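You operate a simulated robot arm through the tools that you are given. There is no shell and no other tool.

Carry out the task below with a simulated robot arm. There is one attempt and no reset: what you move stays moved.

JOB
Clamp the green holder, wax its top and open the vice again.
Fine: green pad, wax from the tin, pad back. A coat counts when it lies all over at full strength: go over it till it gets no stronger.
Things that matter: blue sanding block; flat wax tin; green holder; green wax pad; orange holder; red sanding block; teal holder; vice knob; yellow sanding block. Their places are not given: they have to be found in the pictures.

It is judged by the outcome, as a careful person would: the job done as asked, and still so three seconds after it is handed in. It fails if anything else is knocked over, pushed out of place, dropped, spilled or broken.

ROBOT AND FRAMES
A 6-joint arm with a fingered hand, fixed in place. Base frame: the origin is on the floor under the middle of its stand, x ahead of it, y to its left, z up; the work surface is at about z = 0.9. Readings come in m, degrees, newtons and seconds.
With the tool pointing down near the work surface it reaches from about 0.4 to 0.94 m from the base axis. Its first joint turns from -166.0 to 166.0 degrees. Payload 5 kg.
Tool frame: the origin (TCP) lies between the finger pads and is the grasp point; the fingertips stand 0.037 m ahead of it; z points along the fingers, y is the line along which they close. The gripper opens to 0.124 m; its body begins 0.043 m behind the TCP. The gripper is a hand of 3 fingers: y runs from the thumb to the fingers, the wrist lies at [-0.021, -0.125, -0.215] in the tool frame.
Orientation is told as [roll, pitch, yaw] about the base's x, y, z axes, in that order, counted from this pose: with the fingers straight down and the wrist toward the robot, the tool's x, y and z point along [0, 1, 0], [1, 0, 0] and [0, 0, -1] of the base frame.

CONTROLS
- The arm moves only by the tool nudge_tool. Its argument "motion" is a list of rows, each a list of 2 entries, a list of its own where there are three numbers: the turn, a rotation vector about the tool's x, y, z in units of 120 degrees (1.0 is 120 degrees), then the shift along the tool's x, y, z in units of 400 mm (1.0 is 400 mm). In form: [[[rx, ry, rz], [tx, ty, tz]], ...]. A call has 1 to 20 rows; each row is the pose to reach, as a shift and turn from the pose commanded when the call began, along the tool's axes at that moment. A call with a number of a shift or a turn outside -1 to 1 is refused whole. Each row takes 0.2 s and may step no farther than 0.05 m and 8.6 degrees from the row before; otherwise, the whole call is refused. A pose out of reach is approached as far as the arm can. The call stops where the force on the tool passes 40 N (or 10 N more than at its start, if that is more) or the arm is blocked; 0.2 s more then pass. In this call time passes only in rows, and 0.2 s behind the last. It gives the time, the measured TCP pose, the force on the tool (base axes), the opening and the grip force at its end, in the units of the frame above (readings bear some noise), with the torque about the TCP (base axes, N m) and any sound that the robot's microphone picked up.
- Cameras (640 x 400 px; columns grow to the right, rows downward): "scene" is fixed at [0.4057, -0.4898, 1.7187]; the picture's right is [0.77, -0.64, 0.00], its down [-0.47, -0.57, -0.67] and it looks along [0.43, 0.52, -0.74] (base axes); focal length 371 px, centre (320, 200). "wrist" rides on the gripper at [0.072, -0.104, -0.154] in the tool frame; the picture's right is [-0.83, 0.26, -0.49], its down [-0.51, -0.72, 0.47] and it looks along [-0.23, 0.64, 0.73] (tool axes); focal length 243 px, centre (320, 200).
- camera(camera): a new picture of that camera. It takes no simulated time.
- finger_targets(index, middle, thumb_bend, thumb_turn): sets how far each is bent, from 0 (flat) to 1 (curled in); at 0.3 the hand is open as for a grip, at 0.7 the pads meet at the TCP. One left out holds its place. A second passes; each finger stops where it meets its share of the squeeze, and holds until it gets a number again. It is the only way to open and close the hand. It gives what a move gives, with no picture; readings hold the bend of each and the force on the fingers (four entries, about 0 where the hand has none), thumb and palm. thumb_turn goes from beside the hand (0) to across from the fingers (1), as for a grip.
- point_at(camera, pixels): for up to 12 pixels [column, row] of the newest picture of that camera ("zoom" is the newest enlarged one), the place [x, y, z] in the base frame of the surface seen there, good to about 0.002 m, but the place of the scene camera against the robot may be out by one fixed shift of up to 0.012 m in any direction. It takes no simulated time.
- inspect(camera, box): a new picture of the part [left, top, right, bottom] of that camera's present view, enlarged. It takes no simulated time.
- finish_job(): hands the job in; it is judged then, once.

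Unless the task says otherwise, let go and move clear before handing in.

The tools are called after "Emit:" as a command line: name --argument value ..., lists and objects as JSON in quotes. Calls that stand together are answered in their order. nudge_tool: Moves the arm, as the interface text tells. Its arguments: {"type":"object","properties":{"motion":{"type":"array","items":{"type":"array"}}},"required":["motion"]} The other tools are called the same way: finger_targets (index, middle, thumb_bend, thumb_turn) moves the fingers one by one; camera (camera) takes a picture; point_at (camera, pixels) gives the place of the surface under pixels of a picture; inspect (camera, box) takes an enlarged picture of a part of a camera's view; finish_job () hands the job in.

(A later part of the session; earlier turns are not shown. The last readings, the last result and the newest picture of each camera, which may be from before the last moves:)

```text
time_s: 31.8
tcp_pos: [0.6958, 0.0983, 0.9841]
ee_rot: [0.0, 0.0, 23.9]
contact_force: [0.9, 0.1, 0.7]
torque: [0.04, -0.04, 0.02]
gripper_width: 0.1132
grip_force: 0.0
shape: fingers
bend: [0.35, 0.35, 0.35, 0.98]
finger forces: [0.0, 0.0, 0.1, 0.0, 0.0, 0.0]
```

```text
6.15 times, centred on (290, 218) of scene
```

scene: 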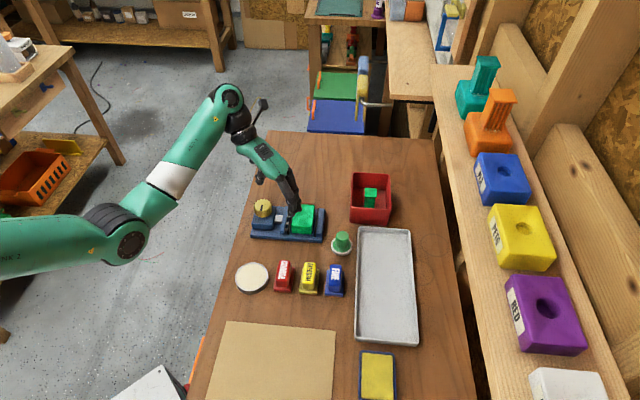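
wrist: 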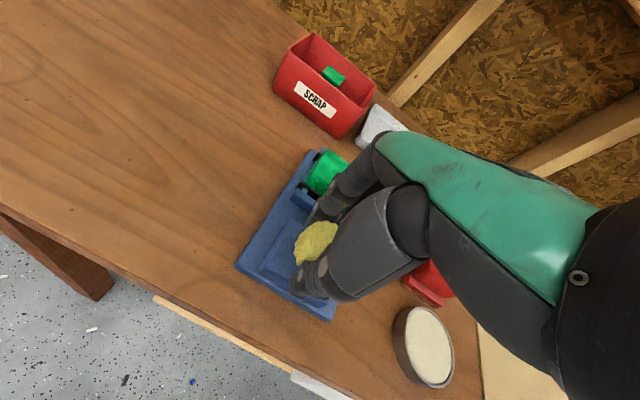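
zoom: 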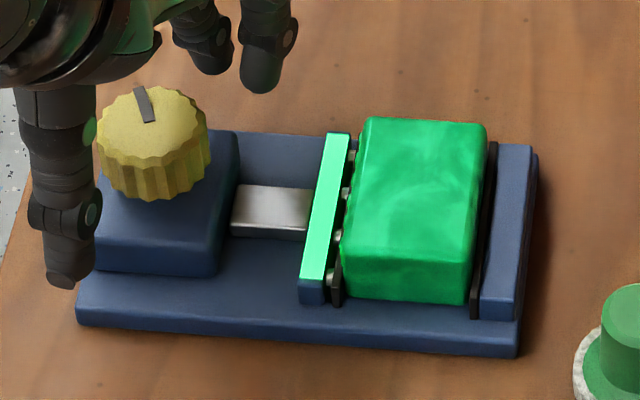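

The vice stays clamped (jaw top still green) after release. Next I rise and move over the tin at z ≈ 1.06 with yaw 0 to check it's reachable before carrying the pad.

Emit:
nudge_tool --motion '[[[0, 0, 0], [0, 0, -0.08]], [[0, 0, 0], [0, 0, -0.15]], [[0, 0, 0.0], [0, 0, -0.19]], [[0, 0, 0.04], [-0.027, -0.07, -0.19]], [[0, 0, 0.08], [-0.054, -0.14, -0.19]], [[0, 0, 0.12], [-0.082, -0.21, -0.19]], [[0, 0, 0.16], [-0.109, -0.28, -0.19]], [[0, 0, 0.2], [-0.136, -0.352, -0.19]], [[0, 0, 0.2], [-0.163, -0.422, -0.19]]]'

Emit:
camera --camera "wrist"

Emit:
camera --camera "scene"

```text
time_s: 33.8
tcp_pos: [0.5672, -0.0292, 1.0577]
ee_rot: [0.0, 0.1, 0.0]
contact_force: [0.5, 0.0, -0.5]
torque: [0.01, 0.04, 0.02]
gripper_width: 0.1135
grip_force: 0.0
shape: fingers
bend: [0.35, 0.35, 0.35, 0.98]
finger forces: [0.1, 0.0, 0.1, 0.0, 0.0, 0.1]
```

```text
taken
```

wrist: 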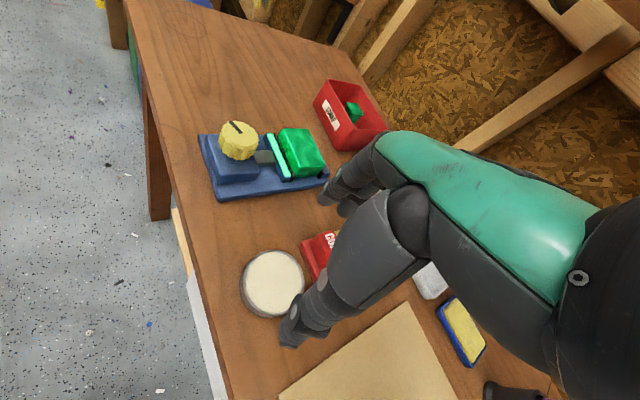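

```text
taken
```

scene: 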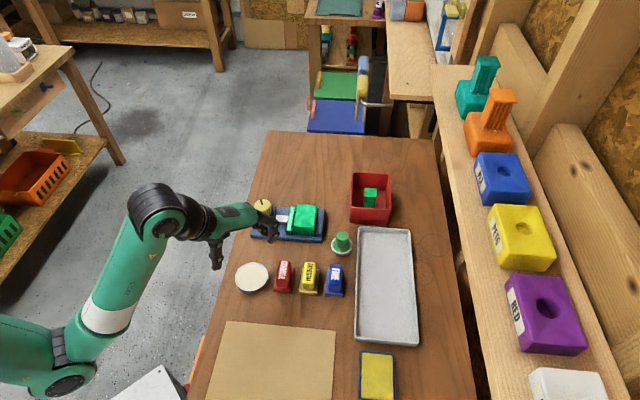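

Reachable here. I re-measure the tin, and the clamped holder's new place, from this view.

Emit:
point_at --camera "wrist" --pixels '[[273, 283], [249, 285], [300, 283], [272, 254], [275, 312], [242, 283]]'

Emit:
inspect --camera "wrist" --box '[190, 110, 340, 210]'

```text
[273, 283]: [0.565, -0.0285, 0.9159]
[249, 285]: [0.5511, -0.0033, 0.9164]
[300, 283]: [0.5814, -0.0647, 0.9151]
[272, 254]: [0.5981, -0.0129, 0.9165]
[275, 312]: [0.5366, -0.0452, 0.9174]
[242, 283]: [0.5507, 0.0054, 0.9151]
```

```text
4.00 times, centred on (265, 160) of wrist
```

zoom: 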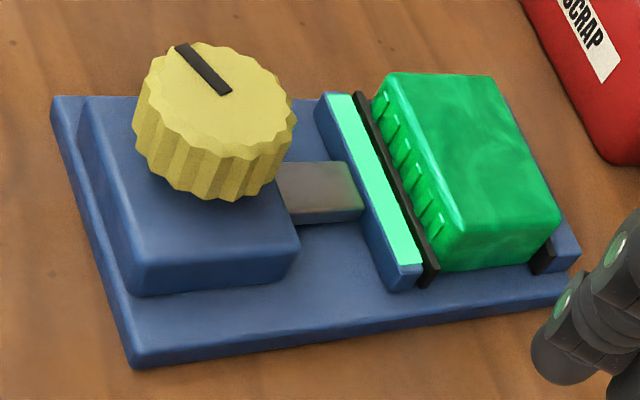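

Emit:
point_at --camera "zoom" --pixels '[[397, 80], [487, 82], [552, 215], [455, 235], [470, 150], [345, 105], [405, 250], [540, 265], [360, 100], [430, 270], [530, 150], [420, 160]]'

Emit:
point_at --camera "scene" --pixels '[[357, 228], [362, 227], [357, 260], [350, 215], [353, 220], [372, 224], [326, 238], [334, 262], [330, 293], [342, 236], [410, 228], [309, 262]]'

```text
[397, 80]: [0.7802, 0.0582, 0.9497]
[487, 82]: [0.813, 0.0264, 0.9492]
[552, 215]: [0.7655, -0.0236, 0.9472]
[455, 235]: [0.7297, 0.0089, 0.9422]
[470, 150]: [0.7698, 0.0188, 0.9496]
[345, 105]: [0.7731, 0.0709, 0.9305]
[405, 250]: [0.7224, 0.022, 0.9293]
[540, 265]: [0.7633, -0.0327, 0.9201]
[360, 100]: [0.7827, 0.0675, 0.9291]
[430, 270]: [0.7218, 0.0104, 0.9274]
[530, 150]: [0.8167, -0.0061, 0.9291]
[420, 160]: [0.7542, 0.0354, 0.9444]
```

```text
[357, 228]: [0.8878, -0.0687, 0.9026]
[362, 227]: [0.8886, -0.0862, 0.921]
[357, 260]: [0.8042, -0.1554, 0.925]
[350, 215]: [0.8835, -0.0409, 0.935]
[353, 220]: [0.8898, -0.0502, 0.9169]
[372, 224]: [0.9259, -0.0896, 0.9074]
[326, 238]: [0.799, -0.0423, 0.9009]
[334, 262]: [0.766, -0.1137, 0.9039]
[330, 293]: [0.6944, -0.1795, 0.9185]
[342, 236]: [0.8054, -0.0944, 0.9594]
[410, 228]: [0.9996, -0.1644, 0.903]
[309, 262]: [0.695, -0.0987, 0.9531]
```

The tin centre is (0.566,−0.029), wax z ≈ 0.916; the clamped holder's centre is about (0.7725,0.0177), top z 0.9495. Now I go above the wax pad with yaw ≈ 24° and narrow the fingers.

Emit:
nudge_tool --motion '[[[0, 0, -0.03], [-0.02, 0.07, 0]], [[0, 0, -0.06], [-0.045, 0.15, 0]], [[0, 0, -0.1], [-0.072, 0.24, 0]], [[0, 0, -0.13], [-0.1, 0.335, 0]], [[0, 0, -0.16], [-0.127, 0.43, 0]], [[0, 0, -0.2], [-0.155, 0.52, 0]], [[0, 0, -0.2], [-0.174, 0.585, 0]]]'

Emit:
finger_targets --index 0.47 --middle 0.47 --thumb_bend 0.47

Emit:
camera --camera "wrist"

Emit:
inspect --camera "wrist" --box '[240, 210, 360, 320]'

```text
time_s: 35.4
tcp_pos: [0.8015, -0.0999, 1.0586]
ee_rot: [0.0, 0.0, 24.1]
contact_force: [0.1, -0.3, 0.0]
torque: [-0.03, -0.01, -0.01]
gripper_width: 0.1138
grip_force: 0.0
shape: fingers
bend: [0.35, 0.35, 0.35, 0.98]
finger forces: [0.0, 0.1, 0.0, 0.0, 0.0, 0.1]
```

```text
time_s: 36.4
tcp_pos: [0.8017, -0.0995, 1.0596]
ee_rot: [0.0, -0.1, 24.0]
contact_force: [0.3, 0.1, 0.7]
torque: [-0.01, 0.0, 0.03]
gripper_width: 0.0778
grip_force: 0.1
shape: fingers
bend: [0.47, 0.47, 0.47, 0.98]
finger forces: [0.0, 0.1, 0.1, 0.1, 0.1, 0.0]
```

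```text
taken
```

wrist: 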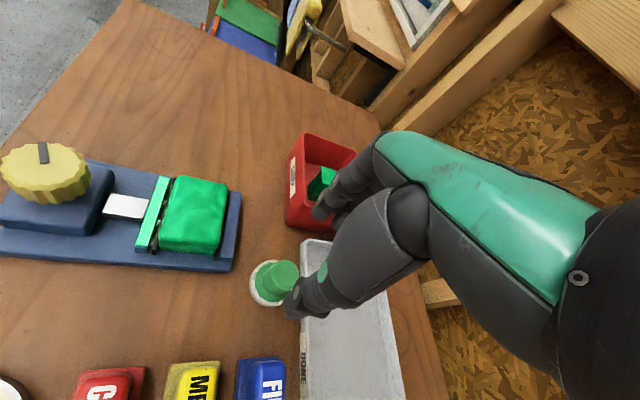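

```text
3.64 times, centred on (300, 265) of wrist
```

zoom: 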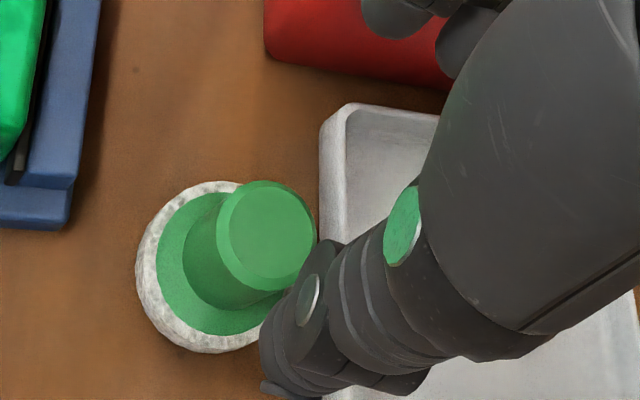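

The handle top sits at (285,275) — exactly under the TCP. A quick measurement of the handle and the thumb clearances before descending.

Emit:
point_at --camera "zoom" --pixels '[[267, 235], [225, 230], [308, 240], [268, 188], [262, 285], [195, 255], [230, 305], [165, 270], [205, 325], [150, 290], [330, 150], [50, 200]]'

Emit:
point_at --camera "wrist" --pixels '[[240, 365], [250, 358], [262, 360], [285, 360], [235, 225], [230, 262], [305, 245], [293, 312], [330, 210], [318, 205], [295, 225], [262, 350]]'

```text
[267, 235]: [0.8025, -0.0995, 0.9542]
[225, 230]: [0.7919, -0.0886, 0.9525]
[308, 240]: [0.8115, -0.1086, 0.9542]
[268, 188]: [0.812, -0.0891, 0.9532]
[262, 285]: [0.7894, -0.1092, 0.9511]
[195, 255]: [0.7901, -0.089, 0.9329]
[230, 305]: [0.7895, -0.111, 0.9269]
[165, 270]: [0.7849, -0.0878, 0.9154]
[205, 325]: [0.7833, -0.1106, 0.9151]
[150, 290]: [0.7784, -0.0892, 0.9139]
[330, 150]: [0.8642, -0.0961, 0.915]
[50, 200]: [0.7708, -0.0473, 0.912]
```

```text
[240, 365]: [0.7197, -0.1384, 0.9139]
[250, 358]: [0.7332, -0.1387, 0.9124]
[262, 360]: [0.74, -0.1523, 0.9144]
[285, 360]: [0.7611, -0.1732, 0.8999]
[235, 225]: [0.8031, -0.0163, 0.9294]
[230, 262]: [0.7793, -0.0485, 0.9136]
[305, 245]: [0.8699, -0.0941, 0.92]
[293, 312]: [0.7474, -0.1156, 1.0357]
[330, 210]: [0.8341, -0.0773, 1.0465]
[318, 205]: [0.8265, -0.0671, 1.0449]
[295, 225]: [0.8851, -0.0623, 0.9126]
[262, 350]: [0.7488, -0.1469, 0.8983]
```

Clearances are fine (thumb about 3 cm from the FINE block). I lower to TCP z ≈ 0.963.

Emit:
nudge_tool --motion '[[[0, 0, 0], [0, 0, 0.07]], [[0, 0, 0], [0, 0, 0.13]], [[0, 0, 0], [0, 0, 0.18]], [[0, 0, 0], [0, 0, 0.215]], [[0, 0, 0], [0, 0, 0.24]]]'

Emit:
camera --camera "wrist"

Emit:
inspect --camera "scene" --box '[280, 180, 400, 300]'

```text
time_s: 37.6
tcp_pos: [0.8007, -0.0993, 0.9619]
ee_rot: [0.0, -0.1, 24.1]
contact_force: [-0.3, 0.7, 0.5]
torque: [-0.01, -0.01, 0.03]
gripper_width: 0.0775
grip_force: 0.1
shape: fingers
bend: [0.47, 0.47, 0.47, 0.98]
finger forces: [0.1, 0.0, 0.0, 0.0, 0.0, 0.1]
```

```text
taken
```

wrist: 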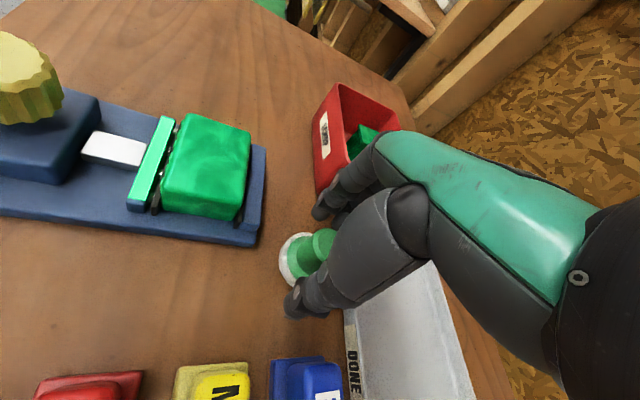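

```text
3.33 times, centred on (340, 240) of scene
```

zoom: 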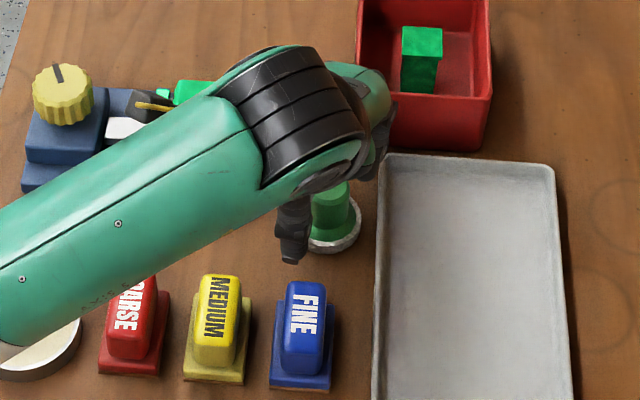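

Fingers straddle the handle. I close gently, then firmly.

Emit:
finger_targets --index 0.62 --middle 0.62 --thumb_bend 0.62

Emit:
finger_targets --index 0.74 --middle 0.74 --thumb_bend 0.74

Emit:
camera --camera "wrist"

```text
time_s: 38.6
tcp_pos: [0.8014, -0.0991, 0.9624]
ee_rot: [0.0, 0.0, 24.0]
contact_force: [0.5, 0.8, -0.7]
torque: [-0.01, 0.0, -0.02]
gripper_width: 0.0323
grip_force: 0.5
shape: fingers
bend: [0.61, 0.62, 0.61, 0.98]
finger forces: [0.3, 0.4, 0.0, 0.0, 0.7, 0.1]
```

```text
time_s: 39.6
tcp_pos: [0.8015, -0.0998, 0.9617]
ee_rot: [-0.1, 0.1, 24.0]
contact_force: [0.4, -0.6, 1.2]
torque: [-0.03, 0.03, 0.01]
gripper_width: 0.0278
grip_force: 22.2
shape: fingers
bend: [0.72, 0.72, 0.63, 0.95]
finger forces: [12.0, 10.7, 0.0, 0.1, 22.1, 0.0]
```

```text
taken
```

wrist: 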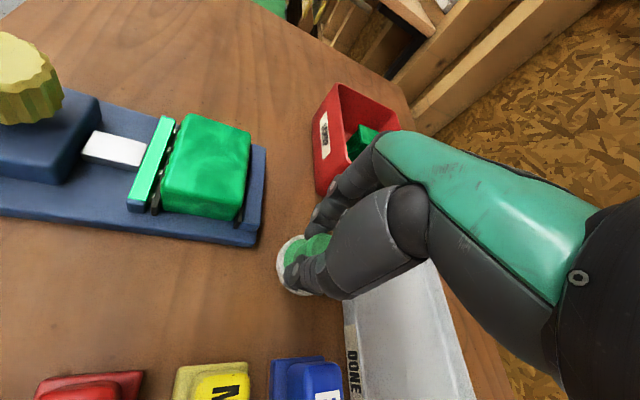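

Firm grip at 22 N. I lift slowly and look at how the pad hangs.

Emit:
nudge_tool --motion '[[[0, 0, 0], [0, 0, -0.02]], [[0, 0, 0], [0, 0, -0.06]], [[0, 0, 0], [0, 0, -0.12]], [[0, 0, 0], [0, 0, -0.18]], [[0, 0, 0], [0, 0, -0.23]]]'

Emit:
inspect --camera "wrist" --box '[240, 180, 360, 320]'

Emit:
camera --camera "scene"

```text
time_s: 40.8
tcp_pos: [0.8025, -0.0998, 1.0564]
ee_rot: [-0.1, -0.1, 24.0]
contact_force: [0.1, 0.2, 0.0]
torque: [-0.02, 0.0, -0.03]
gripper_width: 0.0275
grip_force: 21.8
shape: fingers
bend: [0.72, 0.72, 0.63, 0.95]
finger forces: [12.4, 10.3, 0.0, 0.0, 22.0, 0.0]
```

```text
2.86 times, centred on (300, 250) of wrist
```

zoom: 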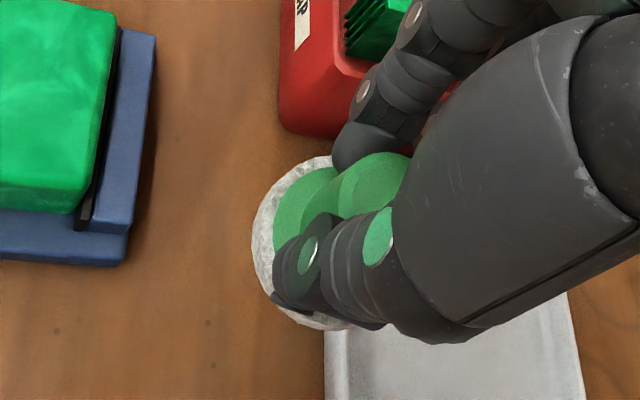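

```text
taken
```

scene: 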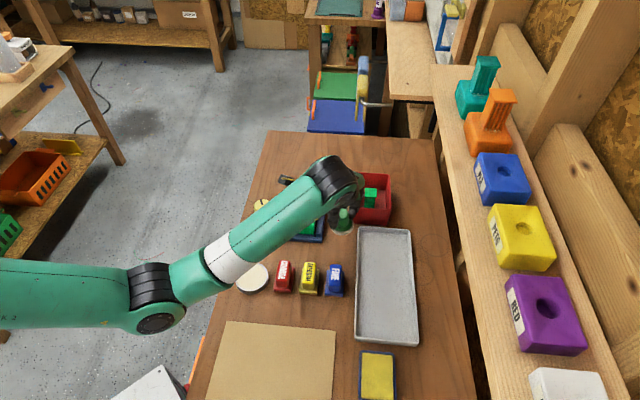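

The pad came up with the hand. I measure where its felt lies relative to the TCP.

Emit:
point_at --camera "zoom" --pixels '[[262, 235], [275, 200], [325, 163], [310, 320], [270, 270], [380, 165], [285, 220], [335, 180]]'

```text
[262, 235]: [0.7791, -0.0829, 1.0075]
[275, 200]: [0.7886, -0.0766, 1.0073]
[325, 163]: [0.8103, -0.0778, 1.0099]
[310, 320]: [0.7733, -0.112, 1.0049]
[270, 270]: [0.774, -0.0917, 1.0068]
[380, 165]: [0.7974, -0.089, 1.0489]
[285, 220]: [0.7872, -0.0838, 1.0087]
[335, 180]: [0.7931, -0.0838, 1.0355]
```

Emit:
inspect --camera "scene" --box '[315, 185, 365, 240]'

Emit:
inspect --camera "wrist" --box '[270, 210, 340, 265]'

```text
7.27 times, centred on (340, 212) of scene
```

zoom: 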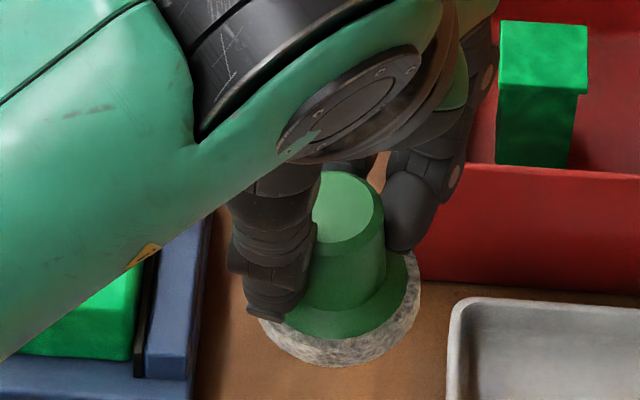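

```text
7.27 times, centred on (305, 238) of wrist
```

zoom: 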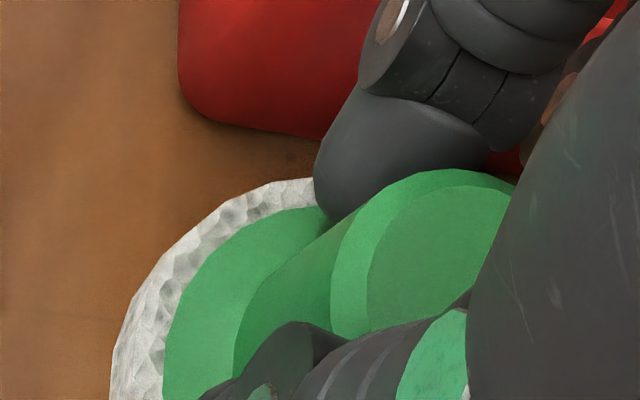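

Emit:
point_at --camera "zoom" --pixels '[[170, 250], [140, 320], [200, 215], [250, 190], [300, 185], [220, 270], [280, 230], [190, 360], [125, 380], [430, 250], [450, 200], [390, 290]]'

Emit:
inspect --camera "scene" --box '[325, 200, 355, 240]'

```text
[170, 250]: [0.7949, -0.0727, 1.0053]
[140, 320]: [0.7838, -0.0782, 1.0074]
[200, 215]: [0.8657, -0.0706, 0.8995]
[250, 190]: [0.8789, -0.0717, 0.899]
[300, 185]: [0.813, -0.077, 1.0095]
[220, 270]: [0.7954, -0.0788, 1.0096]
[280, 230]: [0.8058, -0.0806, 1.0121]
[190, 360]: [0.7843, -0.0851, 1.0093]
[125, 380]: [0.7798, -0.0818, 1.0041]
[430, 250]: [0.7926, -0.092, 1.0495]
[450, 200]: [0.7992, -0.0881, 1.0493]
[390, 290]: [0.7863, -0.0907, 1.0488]
```

```text
10.00 times, centred on (340, 220) of scene
```

zoom: 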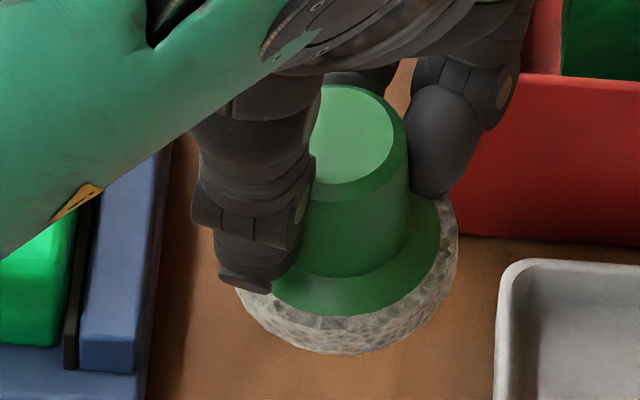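

Emit:
point_at --camera "zoom" --pixels '[[330, 295], [410, 265], [430, 225], [295, 290], [370, 290], [350, 120], [370, 170], [375, 110], [335, 100], [440, 250], [390, 305], [320, 315]]'

```text
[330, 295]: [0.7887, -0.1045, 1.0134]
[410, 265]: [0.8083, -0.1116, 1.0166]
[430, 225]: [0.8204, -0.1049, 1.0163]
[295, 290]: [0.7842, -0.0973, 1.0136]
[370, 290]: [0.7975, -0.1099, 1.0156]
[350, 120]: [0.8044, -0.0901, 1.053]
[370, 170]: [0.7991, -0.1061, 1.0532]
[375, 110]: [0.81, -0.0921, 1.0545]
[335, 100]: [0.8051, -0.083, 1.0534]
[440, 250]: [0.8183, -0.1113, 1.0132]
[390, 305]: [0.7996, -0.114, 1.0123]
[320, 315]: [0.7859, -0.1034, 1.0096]
```

The felt looks tilted about 5–6° (finger side higher). I tilt the tool +5.4° about its x axis to level the pad and re-measure.

Emit:
nudge_tool --motion '[[[0.023, 0, 0], [0, 0, 0]], [[0.045, 0, 0], [0, 0, 0]]]'

Emit:
inspect --camera "scene" --box '[325, 200, 355, 240]'

```text
time_s: 41.4
tcp_pos: [0.8012, -0.0986, 1.0546]
ee_rot: [0.0, 5.5, 24.0]
contact_force: [0.3, -0.2, -0.1]
torque: [0.02, -0.01, 0.05]
gripper_width: 0.0277
grip_force: 22.3
shape: fingers
bend: [0.72, 0.72, 0.63, 0.95]
finger forces: [12.3, 10.2, 0.1, 0.0, 22.0, 0.0]
```

```text
10.00 times, centred on (340, 220) of scene
```

zoom: 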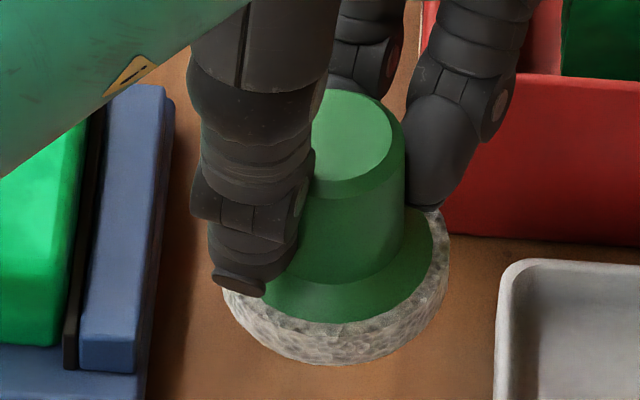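

Emit:
point_at --camera "zoom" --pixels '[[330, 305], [400, 275], [425, 235], [290, 300], [365, 300], [350, 120], [360, 175], [375, 115], [330, 105], [437, 250], [390, 315], [250, 305]]'

Emit:
inspect --camera "wrist" --box '[270, 210, 340, 265]'

Emit:
point_at --camera "zoom" --pixels '[[220, 270], [280, 230], [190, 360], [300, 215], [200, 310], [240, 250], [430, 250], [450, 200], [400, 290], [480, 230], [360, 320], [250, 235]]'

```text
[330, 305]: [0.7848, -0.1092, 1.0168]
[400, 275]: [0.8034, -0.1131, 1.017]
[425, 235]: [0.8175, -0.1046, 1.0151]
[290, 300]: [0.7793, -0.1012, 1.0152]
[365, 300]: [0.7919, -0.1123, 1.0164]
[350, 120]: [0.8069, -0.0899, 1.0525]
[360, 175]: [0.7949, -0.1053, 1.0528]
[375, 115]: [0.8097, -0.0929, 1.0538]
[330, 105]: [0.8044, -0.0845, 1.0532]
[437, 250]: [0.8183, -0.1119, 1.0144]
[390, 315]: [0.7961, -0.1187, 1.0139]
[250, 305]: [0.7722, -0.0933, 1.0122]
```

```text
7.27 times, centred on (305, 238) of wrist
```

zoom: 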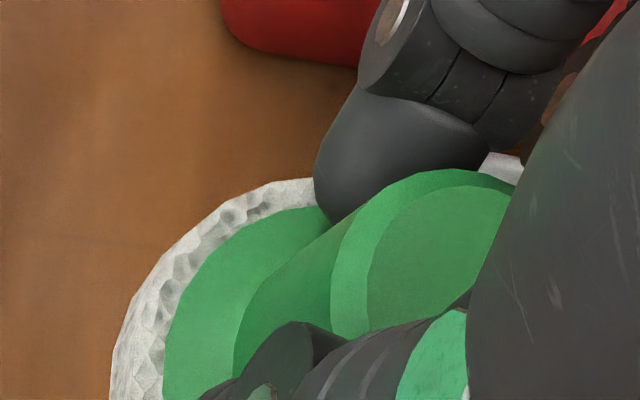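

```text
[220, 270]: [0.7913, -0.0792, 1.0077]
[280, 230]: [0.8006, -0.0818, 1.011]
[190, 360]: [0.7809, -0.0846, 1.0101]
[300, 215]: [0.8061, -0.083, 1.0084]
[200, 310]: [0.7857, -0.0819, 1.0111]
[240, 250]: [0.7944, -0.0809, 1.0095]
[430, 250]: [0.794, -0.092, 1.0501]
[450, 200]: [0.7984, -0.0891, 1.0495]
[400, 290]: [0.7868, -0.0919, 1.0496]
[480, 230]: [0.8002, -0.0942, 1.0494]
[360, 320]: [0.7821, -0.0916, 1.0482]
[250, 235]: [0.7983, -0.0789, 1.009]
```

The pad is now level (disc points all within 2 mm) with its bottom about 6 cm below the TCP and its centre ≈ 4.5 mm thumb-side of it. I carry it over the tin at this height.

Emit:
nudge_tool --motion '[[[0, 0, 0], [0.057, -0.065, 0.0062]], [[0, 0, 0], [0.114, -0.129, 0.0124]], [[0, 0, 0], [0.171, -0.194, 0.0186]], [[0, 0, 0], [0.228, -0.258, 0.0248]], [[0, 0, 0], [0.285, -0.323, 0.031]], [[0, 0, 0], [0.341, -0.387, 0.0372]], [[0, 0, 0], [0.398, -0.452, 0.0435]]]'

Emit:
camera --camera "wrist"

Emit:
inspect --camera "scene" --box '[210, 220, 310, 310]'

```text
time_s: 43.0
tcp_pos: [0.5691, -0.0287, 1.0543]
ee_rot: [0.0, 5.4, 24.1]
contact_force: [0.9, 0.3, -0.8]
torque: [0.03, 0.02, 0.01]
gripper_width: 0.0275
grip_force: 22.1
shape: fingers
bend: [0.72, 0.72, 0.63, 0.95]
finger forces: [12.3, 10.2, 0.0, 0.1, 21.9, 0.0]
```

```text
taken
```

wrist: 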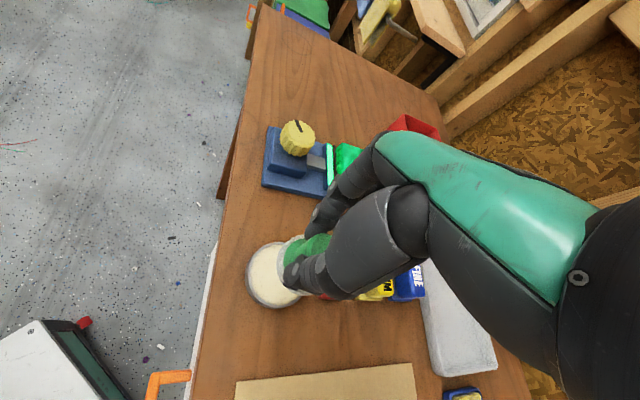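

```text
4.44 times, centred on (260, 265) of scene
```

zoom: 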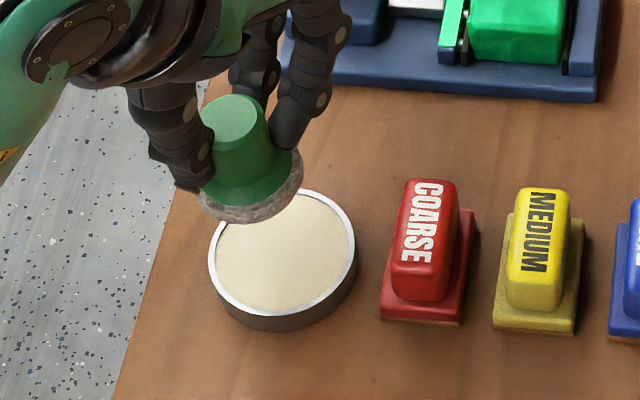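

Emit:
inspect --camera "scene" --box '[225, 235, 295, 290]'

Emit:
inspect --camera "wrist" --box '[230, 210, 350, 320]'

```text
7.27 times, centred on (260, 262) of scene
```

zoom: 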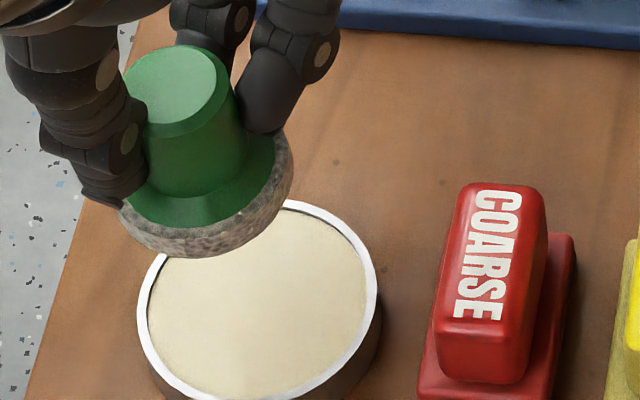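

```text
3.64 times, centred on (290, 265) of wrist
```

zoom: 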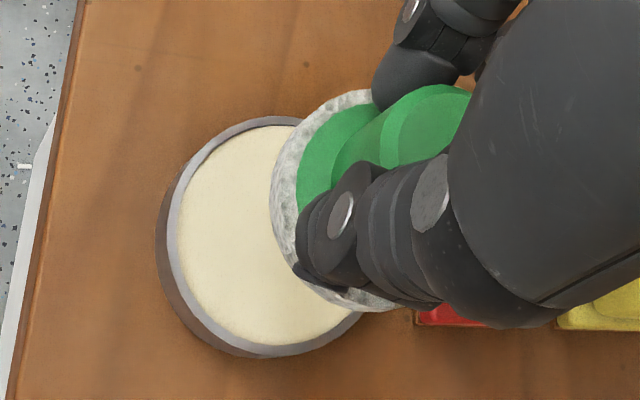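

Emit:
inspect --camera "scene" --box '[235, 235, 275, 265]'

```text
13.33 times, centred on (255, 250) of scene
```

zoom: 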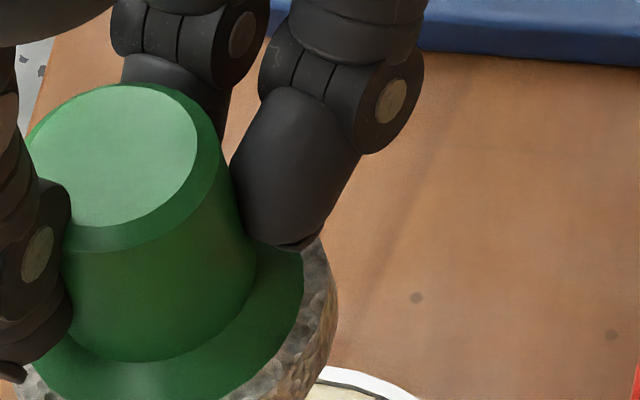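

Emit:
point_at --camera "zoom" --pixels '[[70, 360], [120, 375], [180, 375], [230, 340], [275, 290], [290, 265], [60, 210], [120, 150], [180, 110], [130, 210], [180, 160], [60, 130]]'

```text
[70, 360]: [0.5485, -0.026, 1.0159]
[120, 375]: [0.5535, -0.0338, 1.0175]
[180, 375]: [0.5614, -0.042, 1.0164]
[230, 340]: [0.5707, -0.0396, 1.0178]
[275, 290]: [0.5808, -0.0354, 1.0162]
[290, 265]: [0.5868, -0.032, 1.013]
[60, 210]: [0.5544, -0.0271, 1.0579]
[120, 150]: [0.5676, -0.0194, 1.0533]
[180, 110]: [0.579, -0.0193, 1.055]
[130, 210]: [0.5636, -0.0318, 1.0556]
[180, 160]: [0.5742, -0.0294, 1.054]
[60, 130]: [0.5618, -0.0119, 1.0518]
```

Emit:
inspect --camera "wrist" --box '[270, 210, 340, 265]'

Emit:
point_at --camera "zoom" --pixels '[[220, 270], [210, 300], [190, 360], [280, 230], [200, 330], [250, 245], [430, 250], [450, 200], [400, 290], [480, 230], [360, 320], [420, 200]]'

Emit:
point_at --camera "zoom" --pixels '[[230, 240], [215, 285], [180, 380], [300, 220], [185, 340], [265, 225], [440, 270], [470, 200], [395, 250], [490, 210], [380, 300], [440, 220]]'

Emit:
inspect --camera "scene" --box '[230, 235, 275, 275]'

```text
7.27 times, centred on (305, 238) of wrist
```

zoom: 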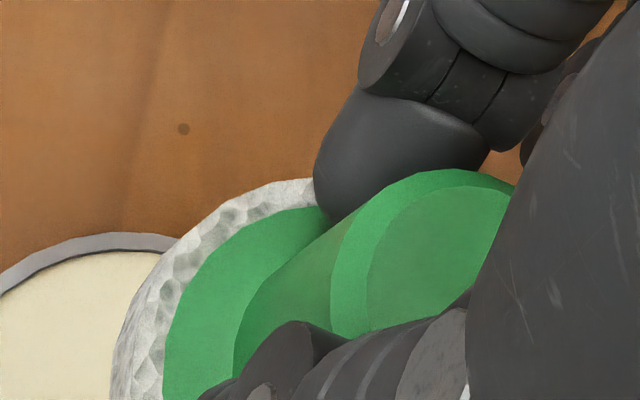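

```text
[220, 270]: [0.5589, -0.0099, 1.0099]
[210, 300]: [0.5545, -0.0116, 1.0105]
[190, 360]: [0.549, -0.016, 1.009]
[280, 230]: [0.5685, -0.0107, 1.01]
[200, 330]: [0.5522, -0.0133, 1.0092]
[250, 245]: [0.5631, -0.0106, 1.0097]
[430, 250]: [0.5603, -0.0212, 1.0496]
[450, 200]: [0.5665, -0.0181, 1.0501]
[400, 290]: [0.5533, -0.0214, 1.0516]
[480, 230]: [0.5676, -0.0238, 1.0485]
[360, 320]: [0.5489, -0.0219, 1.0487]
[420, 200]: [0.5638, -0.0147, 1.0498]
```

```text
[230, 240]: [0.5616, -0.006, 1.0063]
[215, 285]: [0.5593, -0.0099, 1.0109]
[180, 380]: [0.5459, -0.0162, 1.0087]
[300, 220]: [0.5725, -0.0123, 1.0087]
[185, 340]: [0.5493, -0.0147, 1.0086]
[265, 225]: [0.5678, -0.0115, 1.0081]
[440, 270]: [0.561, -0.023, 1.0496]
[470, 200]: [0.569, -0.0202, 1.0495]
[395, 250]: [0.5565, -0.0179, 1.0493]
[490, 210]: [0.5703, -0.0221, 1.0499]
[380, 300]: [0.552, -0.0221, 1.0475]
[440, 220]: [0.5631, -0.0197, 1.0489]
```

```text
10.00 times, centred on (252, 255) of scene
```

zoom: 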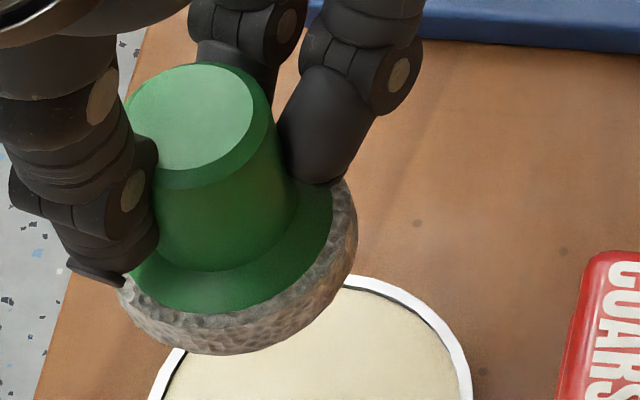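

Emit:
inspect --camera "wrist" --box '[270, 215, 340, 305]'

Emit:
camera --camera "wrist"

```text
4.44 times, centred on (305, 260) of wrist
```

zoom: 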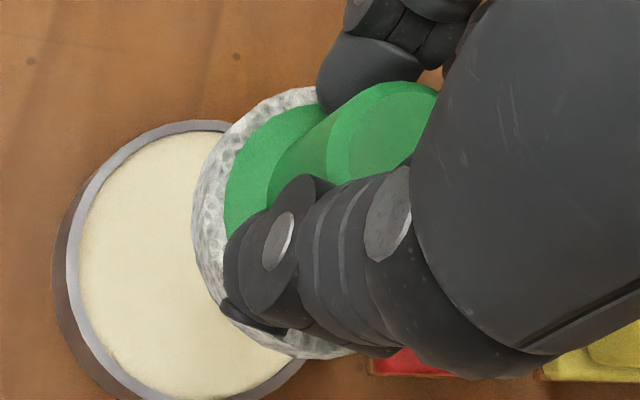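

```text
taken
```

wrist: 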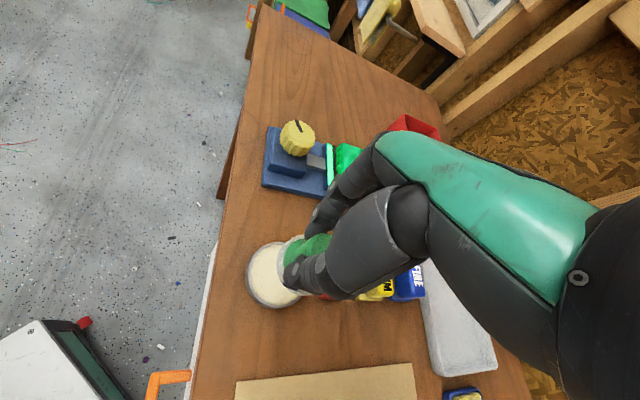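

Emit:
point_at --camera "zoom" --pixels '[[305, 93], [275, 102], [250, 118], [225, 145], [210, 175], [203, 210], [203, 245], [210, 275], [245, 328], [280, 345], [310, 352], [335, 352]]'

Emit:
point_at --camera "zoom" --pixels '[[308, 105], [285, 112], [260, 130], [240, 150], [224, 180], [218, 210], [216, 245], [220, 270], [265, 336], [295, 340], [318, 345], [220, 285]]'

```text
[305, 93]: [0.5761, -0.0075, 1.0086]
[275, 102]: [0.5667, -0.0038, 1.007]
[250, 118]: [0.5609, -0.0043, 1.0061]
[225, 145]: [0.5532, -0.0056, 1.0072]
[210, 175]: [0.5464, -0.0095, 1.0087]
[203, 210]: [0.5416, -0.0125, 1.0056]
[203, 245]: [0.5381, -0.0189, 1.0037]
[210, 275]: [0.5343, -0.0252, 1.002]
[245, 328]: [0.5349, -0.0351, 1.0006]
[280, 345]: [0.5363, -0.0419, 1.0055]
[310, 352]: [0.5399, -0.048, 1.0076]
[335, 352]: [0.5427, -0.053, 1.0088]
```

```text
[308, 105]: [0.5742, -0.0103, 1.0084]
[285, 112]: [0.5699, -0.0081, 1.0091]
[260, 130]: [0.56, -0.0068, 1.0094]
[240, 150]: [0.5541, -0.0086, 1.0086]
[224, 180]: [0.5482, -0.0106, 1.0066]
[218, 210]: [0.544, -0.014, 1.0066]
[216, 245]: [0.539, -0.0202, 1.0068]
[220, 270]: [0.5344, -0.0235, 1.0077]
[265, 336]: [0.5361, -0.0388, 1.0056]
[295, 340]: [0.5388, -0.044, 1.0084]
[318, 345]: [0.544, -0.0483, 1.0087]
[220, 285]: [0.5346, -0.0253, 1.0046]
```

Fitting the felt rim gives pad centre ≈ (0.562,−0.031), radius 0.0275, bottom about 6 cm below the TCP. I correct by a few mm and lower to about 1 cm above the wax.

Emit:
nudge_tool --motion '[[[0, 0, 0], [0.0005, 0.01, 0.06]], [[0, 0, 0], [0.0005, 0.02, 0.12]], [[0, 0, 0], [0.0005, 0.0265, 0.16]]]'

Emit:
inspect --camera "scene" --box '[225, 240, 295, 295]'

Emit:
inspect --camera "wrist" --box '[230, 200, 350, 310]'

```text
time_s: 43.8
tcp_pos: [0.5748, -0.0276, 0.9914]
ee_rot: [0.0, 5.4, 24.0]
contact_force: [0.3, -0.2, -0.2]
torque: [0.01, 0.02, -0.01]
gripper_width: 0.0277
grip_force: 22.2
shape: fingers
bend: [0.72, 0.72, 0.63, 0.95]
finger forces: [12.4, 10.3, 0.0, 0.0, 22.0, 0.0]
```

```text
7.27 times, centred on (260, 268) of scene
```

zoom: 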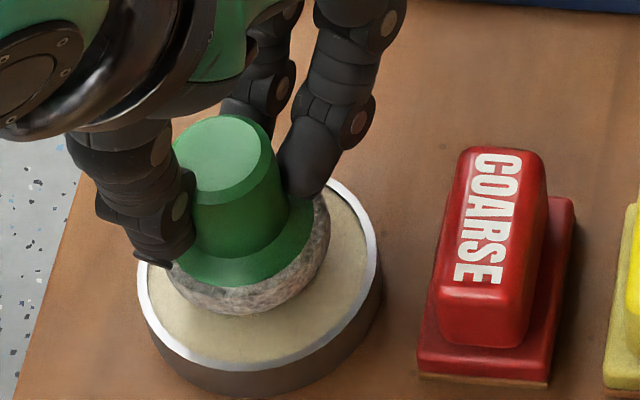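

```text
3.64 times, centred on (290, 255) of wrist
```

zoom: 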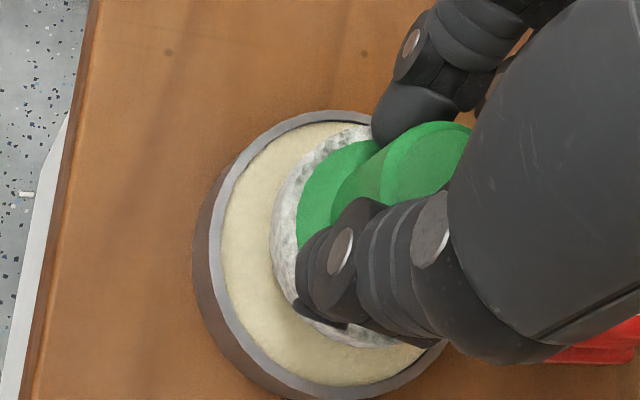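

The pad hovers centred over the wax. I lower in small steps until contact.

Emit:
nudge_tool --motion '[[[0, 0, 0], [0, 0.0012, 0.0125]], [[0, 0, 0], [0, 0.0024, 0.025]], [[0, 0, 0], [0, 0.003, 0.031]]]'

Emit:
nudge_tool --motion '[[[0, 0, 0], [0, 0.0005, 0.005]]]'

```text
time_s: 44.6
tcp_pos: [0.575, -0.0271, 0.9788]
ee_rot: [0.0, 5.3, 24.0]
contact_force: [1.3, -0.7, -1.3]
torque: [0.0, -0.01, -0.01]
gripper_width: 0.0276
grip_force: 22.5
shape: fingers
bend: [0.72, 0.72, 0.63, 0.95]
finger forces: [12.4, 10.1, 0.1, 0.0, 22.0, 0.0]
```

```text
time_s: 45.0
tcp_pos: [0.5756, -0.0262, 0.9758]
ee_rot: [-0.1, 5.3, 24.0]
contact_force: [-0.2, -2.3, 8.9]
torque: [0.0, 0.17, 0.04]
gripper_width: 0.0273
grip_force: 23.1
shape: fingers
bend: [0.72, 0.72, 0.63, 0.95]
finger forces: [13.2, 10.0, 0.1, 0.1, 22.6, 0.0]
```

Contact at 9 N; the torque shows the pressure sits at the pad's +x-tool edge, i.e. that side is low. I lift 4 mm, tilt 3.6° about tool y to level it, and press again.

Emit:
nudge_tool --motion '[[[0, 0, 0], [0, 0, -0.012]], [[0, 0.015, 0], [0, 0, -0.012]], [[0, 0.03, 0], [0, 0, -0.012]]]'

Emit:
nudge_tool --motion '[[[0, 0, 0], [0, 0.001, 0.0075]], [[0, 0, 0], [0, 0.001, 0.0125]]]'

```text
time_s: 45.8
tcp_pos: [0.5763, -0.0261, 0.981]
ee_rot: [3.6, 5.4, 24.1]
contact_force: [0.4, 0.5, 0.4]
torque: [-0.03, -0.01, 0.03]
gripper_width: 0.0274
grip_force: 22.6
shape: fingers
bend: [0.72, 0.72, 0.63, 0.95]
finger forces: [12.6, 10.3, 0.0, 0.0, 22.3, 0.1]
```

```text
time_s: 46.4
tcp_pos: [0.5749, -0.0242, 0.9758]
ee_rot: [3.6, 5.3, 23.9]
contact_force: [0.2, 0.8, 2.6]
torque: [-0.08, 0.05, 0.0]
gripper_width: 0.0277
grip_force: 22.8
shape: fingers
bend: [0.72, 0.72, 0.63, 0.95]
finger forces: [12.5, 10.7, 0.1, 0.0, 22.7, 0.1]
```

Emit:
nudge_tool --motion '[[[0, 0, 0], [0, 0.0002, 0.0025]]]'

Emit:
nudge_tool --motion '[[[0, 0, 0], [0, 0.0, 0.0]]]'

```text
time_s: 46.8
tcp_pos: [0.5754, -0.0249, 0.974]
ee_rot: [3.5, 5.3, 23.9]
contact_force: [0.4, -0.5, 8.6]
torque: [-0.05, 0.18, 0.02]
gripper_width: 0.0275
grip_force: 23.9
shape: fingers
bend: [0.72, 0.72, 0.64, 0.95]
finger forces: [12.3, 11.3, 0.0, 0.0, 23.6, 0.0]
```

```text
time_s: 47.2
tcp_pos: [0.5764, -0.0259, 0.9762]
ee_rot: [3.6, 5.3, 24.0]
contact_force: [0.8, 0.1, 11.1]
torque: [-0.1, 0.17, 0.03]
gripper_width: 0.0273
grip_force: 24.4
shape: fingers
bend: [0.72, 0.72, 0.64, 0.95]
finger forces: [12.6, 12.1, 0.0, 0.0, 24.0, 0.0]
```

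Now 11 N with the pressure about 1 cm toward the thumb side. I trim 1.4° more about tool x and press again with a small rub in the wax.

Emit:
nudge_tool --motion '[[[0, 0, 0], [0, 0, -0.006]], [[0.012, 0, 0], [0.001, 0.003, -0.006]], [[0.012, 0, 0], [0.001, 0.004, 0.0]]]'

Emit:
nudge_tool --motion '[[[0, 0, 0], [0.0, 0.0, 0.0]]]'

```text
time_s: 48.0
tcp_pos: [0.5766, -0.0233, 0.9754]
ee_rot: [3.7, 6.8, 24.1]
contact_force: [-1.3, 0.5, 5.8]
torque: [-0.08, 0.02, -0.01]
gripper_width: 0.0273
grip_force: 24.3
shape: fingers
bend: [0.72, 0.72, 0.63, 0.95]
finger forces: [12.6, 11.0, 0.1, 0.0, 24.5, 0.0]
```

```text
time_s: 48.4
tcp_pos: [0.5768, -0.0234, 0.9753]
ee_rot: [3.6, 6.8, 24.1]
contact_force: [-0.5, 0.6, 7.8]
torque: [-0.03, -0.06, -0.01]
gripper_width: 0.0276
grip_force: 25.1
shape: fingers
bend: [0.72, 0.72, 0.63, 0.95]
finger forces: [12.8, 11.8, 0.0, 0.0, 24.5, 0.1]
```

The levelling is now within about 1°. I rub in the wax with small moves to load the pad.

Emit:
nudge_tool --motion '[[[-0.005, 0, 0], [-0.0091, -0.004, 0.001]], [[-0.005, 0, 0], [-0.0121, 0.0028, 0.0]], [[-0.005, 0, 0], [-0.0091, -0.004, 0.001]], [[-0.005, 0, 0], [-0.0061, -0.0108, 0.002]], [[-0.005, 0, 0], [-0.0091, -0.004, 0.001]], [[-0.005, 0, 0], [-0.016, -0.007, 0.001]], [[-0.005, 0, 0], [-0.0091, -0.004, 0.001]], [[-0.005, 0, 0], [-0.0023, -0.001, 0.001]], [[-0.005, 0, 0], [-0.0091, -0.004, 0.001]]]'

Emit:
inspect --camera "scene" --box '[225, 240, 295, 295]'

```text
time_s: 50.4
tcp_pos: [0.5764, -0.0282, 0.9745]
ee_rot: [3.6, 6.4, 24.1]
contact_force: [0.0, 1.4, 4.7]
torque: [0.04, 0.03, 0.0]
gripper_width: 0.0274
grip_force: 24.2
shape: fingers
bend: [0.72, 0.72, 0.64, 0.94]
finger forces: [13.2, 11.1, 0.0, 0.0, 24.1, 0.0]
```

```text
7.27 times, centred on (260, 268) of scene
```

zoom: 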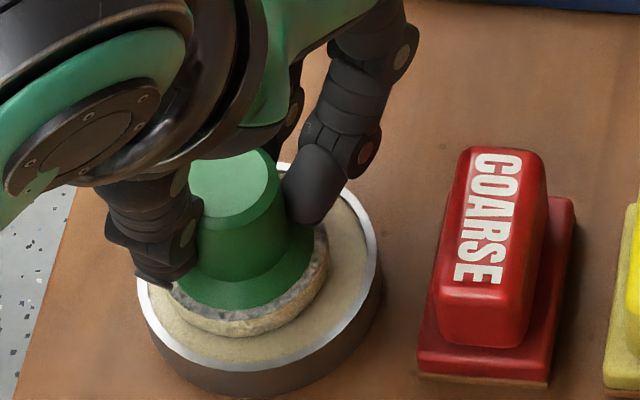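

The felt's lower edge has taken on the wax colour. I press a little firmer and rub once more, then lift.

Emit:
nudge_tool --motion '[[[0, 0, 0], [0, 0.0, 0.003]], [[0, 0, 0], [0.005, 0.005, 0.0035]], [[0, 0, 0], [-0.005, 0.005, 0.0035]], [[0, 0, 0], [-0.005, -0.005, 0.0035]], [[0, 0, 0], [0.005, -0.005, 0.0035]], [[0, 0, 0], [0.0, 0.0, 0.003]]]'

Emit:
nudge_tool --motion '[[[0, 0, 0], [0, -0.002, -0.02]], [[0, 0, 0], [0, -0.008, -0.08]], [[0, 0, 0], [0, -0.016, -0.15]], [[0, 0, 0], [0, -0.022, -0.2]]]'

Emit:
inspect --camera "scene" --box '[225, 220, 305, 295]'

Emit:
inspect --camera "wrist" --box '[230, 200, 350, 320]'

```text
time_s: 51.8
tcp_pos: [0.575, -0.0272, 0.9729]
ee_rot: [3.5, 6.3, 24.2]
contact_force: [-2.5, -3.1, 17.0]
torque: [-0.06, 0.21, -0.01]
gripper_width: 0.027
grip_force: 26.1
shape: fingers
bend: [0.73, 0.73, 0.65, 0.94]
finger forces: [12.6, 11.5, 0.0, 0.0, 28.4, 0.0]
```

```text
time_s: 52.8
tcp_pos: [0.5775, -0.0344, 1.0546]
ee_rot: [3.6, 6.3, 24.0]
contact_force: [-0.4, 0.7, -0.4]
torque: [-0.03, 0.01, 0.0]
gripper_width: 0.0269
grip_force: 21.8
shape: fingers
bend: [0.73, 0.72, 0.65, 0.94]
finger forces: [12.6, 9.6, 0.0, 0.0, 21.5, 0.0]
```

```text
5.33 times, centred on (265, 258) of scene
```

zoom: 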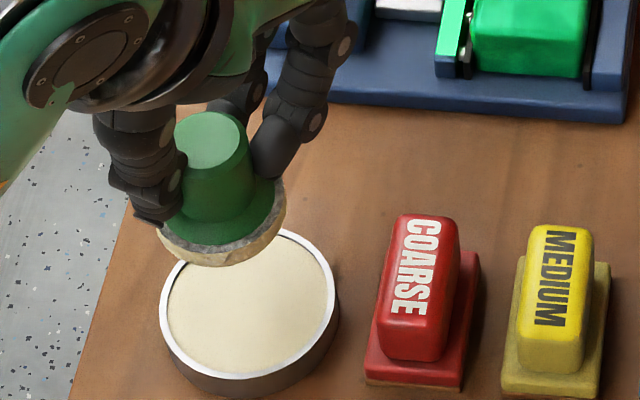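

```text
3.33 times, centred on (290, 260) of wrist
```

zoom: 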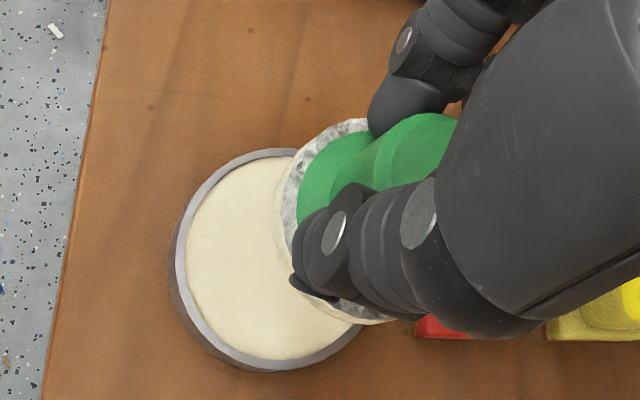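

The pad's felt now shows a cream wax layer. I re-measure the pad centre before going to the holder.

Emit:
point_at --camera "zoom" --pixels '[[362, 126], [340, 132], [320, 145], [303, 165], [292, 185], [288, 210], [287, 235], [330, 305], [350, 312], [370, 315], [420, 140], [415, 165]]'

Emit:
point_at --camera "wrist" --pixels '[[318, 236], [325, 240], [312, 243], [322, 245], [300, 247], [296, 252], [318, 247], [328, 237], [305, 243], [310, 240], [322, 238], [326, 245]]'

```text
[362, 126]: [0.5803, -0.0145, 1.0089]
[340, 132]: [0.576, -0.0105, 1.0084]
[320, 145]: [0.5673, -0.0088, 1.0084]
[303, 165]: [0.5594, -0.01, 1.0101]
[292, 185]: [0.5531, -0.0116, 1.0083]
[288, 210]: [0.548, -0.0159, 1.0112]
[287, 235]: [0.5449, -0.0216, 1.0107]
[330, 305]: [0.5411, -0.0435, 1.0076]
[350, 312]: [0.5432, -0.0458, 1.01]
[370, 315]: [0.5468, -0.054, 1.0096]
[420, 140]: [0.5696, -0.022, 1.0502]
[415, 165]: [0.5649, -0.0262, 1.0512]
```

```text
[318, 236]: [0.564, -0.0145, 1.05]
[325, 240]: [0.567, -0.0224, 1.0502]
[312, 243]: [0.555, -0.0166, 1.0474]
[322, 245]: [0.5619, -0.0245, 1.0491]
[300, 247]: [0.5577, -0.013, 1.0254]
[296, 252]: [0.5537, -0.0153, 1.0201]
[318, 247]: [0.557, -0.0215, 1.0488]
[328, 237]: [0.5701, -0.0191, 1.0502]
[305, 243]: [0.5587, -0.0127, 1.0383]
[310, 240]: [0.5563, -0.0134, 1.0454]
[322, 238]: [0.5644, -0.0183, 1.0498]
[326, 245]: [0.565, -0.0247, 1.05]
```

Pad centre is at TCP + (−9, −1) mm. I carry it over the holder centre, hovering with the pad bottom well above the top.

Emit:
nudge_tool --motion '[[[0, 0, 0], [-0.0138, 0.0863, -0.0104]], [[0, 0, 0], [-0.0276, 0.1725, -0.0208]], [[0, 0, 0], [-0.0414, 0.2588, -0.0313]], [[0, 0, 0], [-0.0552, 0.345, -0.0417]], [[0, 0, 0], [-0.069, 0.4313, -0.0521]], [[0, 0, 0], [-0.0828, 0.5175, -0.0625]]]'

Emit:
inspect --camera "scene" --box '[260, 170, 350, 250]'

Emit:
inspect --camera "wrist" --box '[220, 190, 360, 320]'

```text
time_s: 54.2
tcp_pos: [0.7844, 0.0197, 1.0539]
ee_rot: [3.6, 6.2, 24.0]
contact_force: [-0.5, -0.6, -0.6]
torque: [-0.03, -0.02, -0.02]
gripper_width: 0.0274
grip_force: 21.6
shape: fingers
bend: [0.73, 0.72, 0.65, 0.94]
finger forces: [12.6, 9.7, 0.0, 0.0, 21.5, 0.0]
```

```text
5.00 times, centred on (305, 210) of scene
```

zoom: 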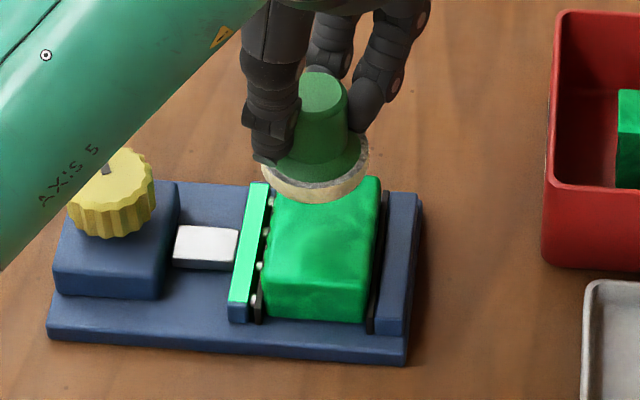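

```text
3.08 times, centred on (290, 255) of wrist
```

zoom: 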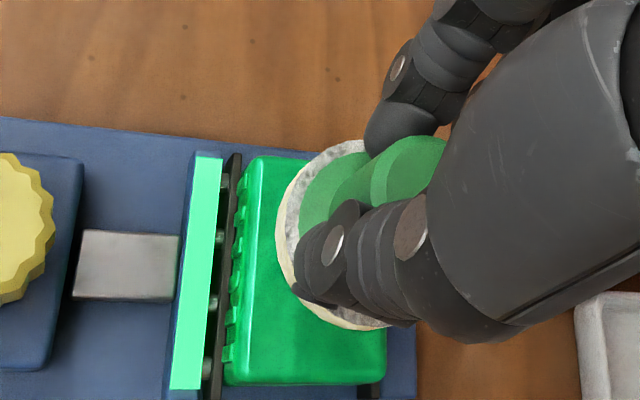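

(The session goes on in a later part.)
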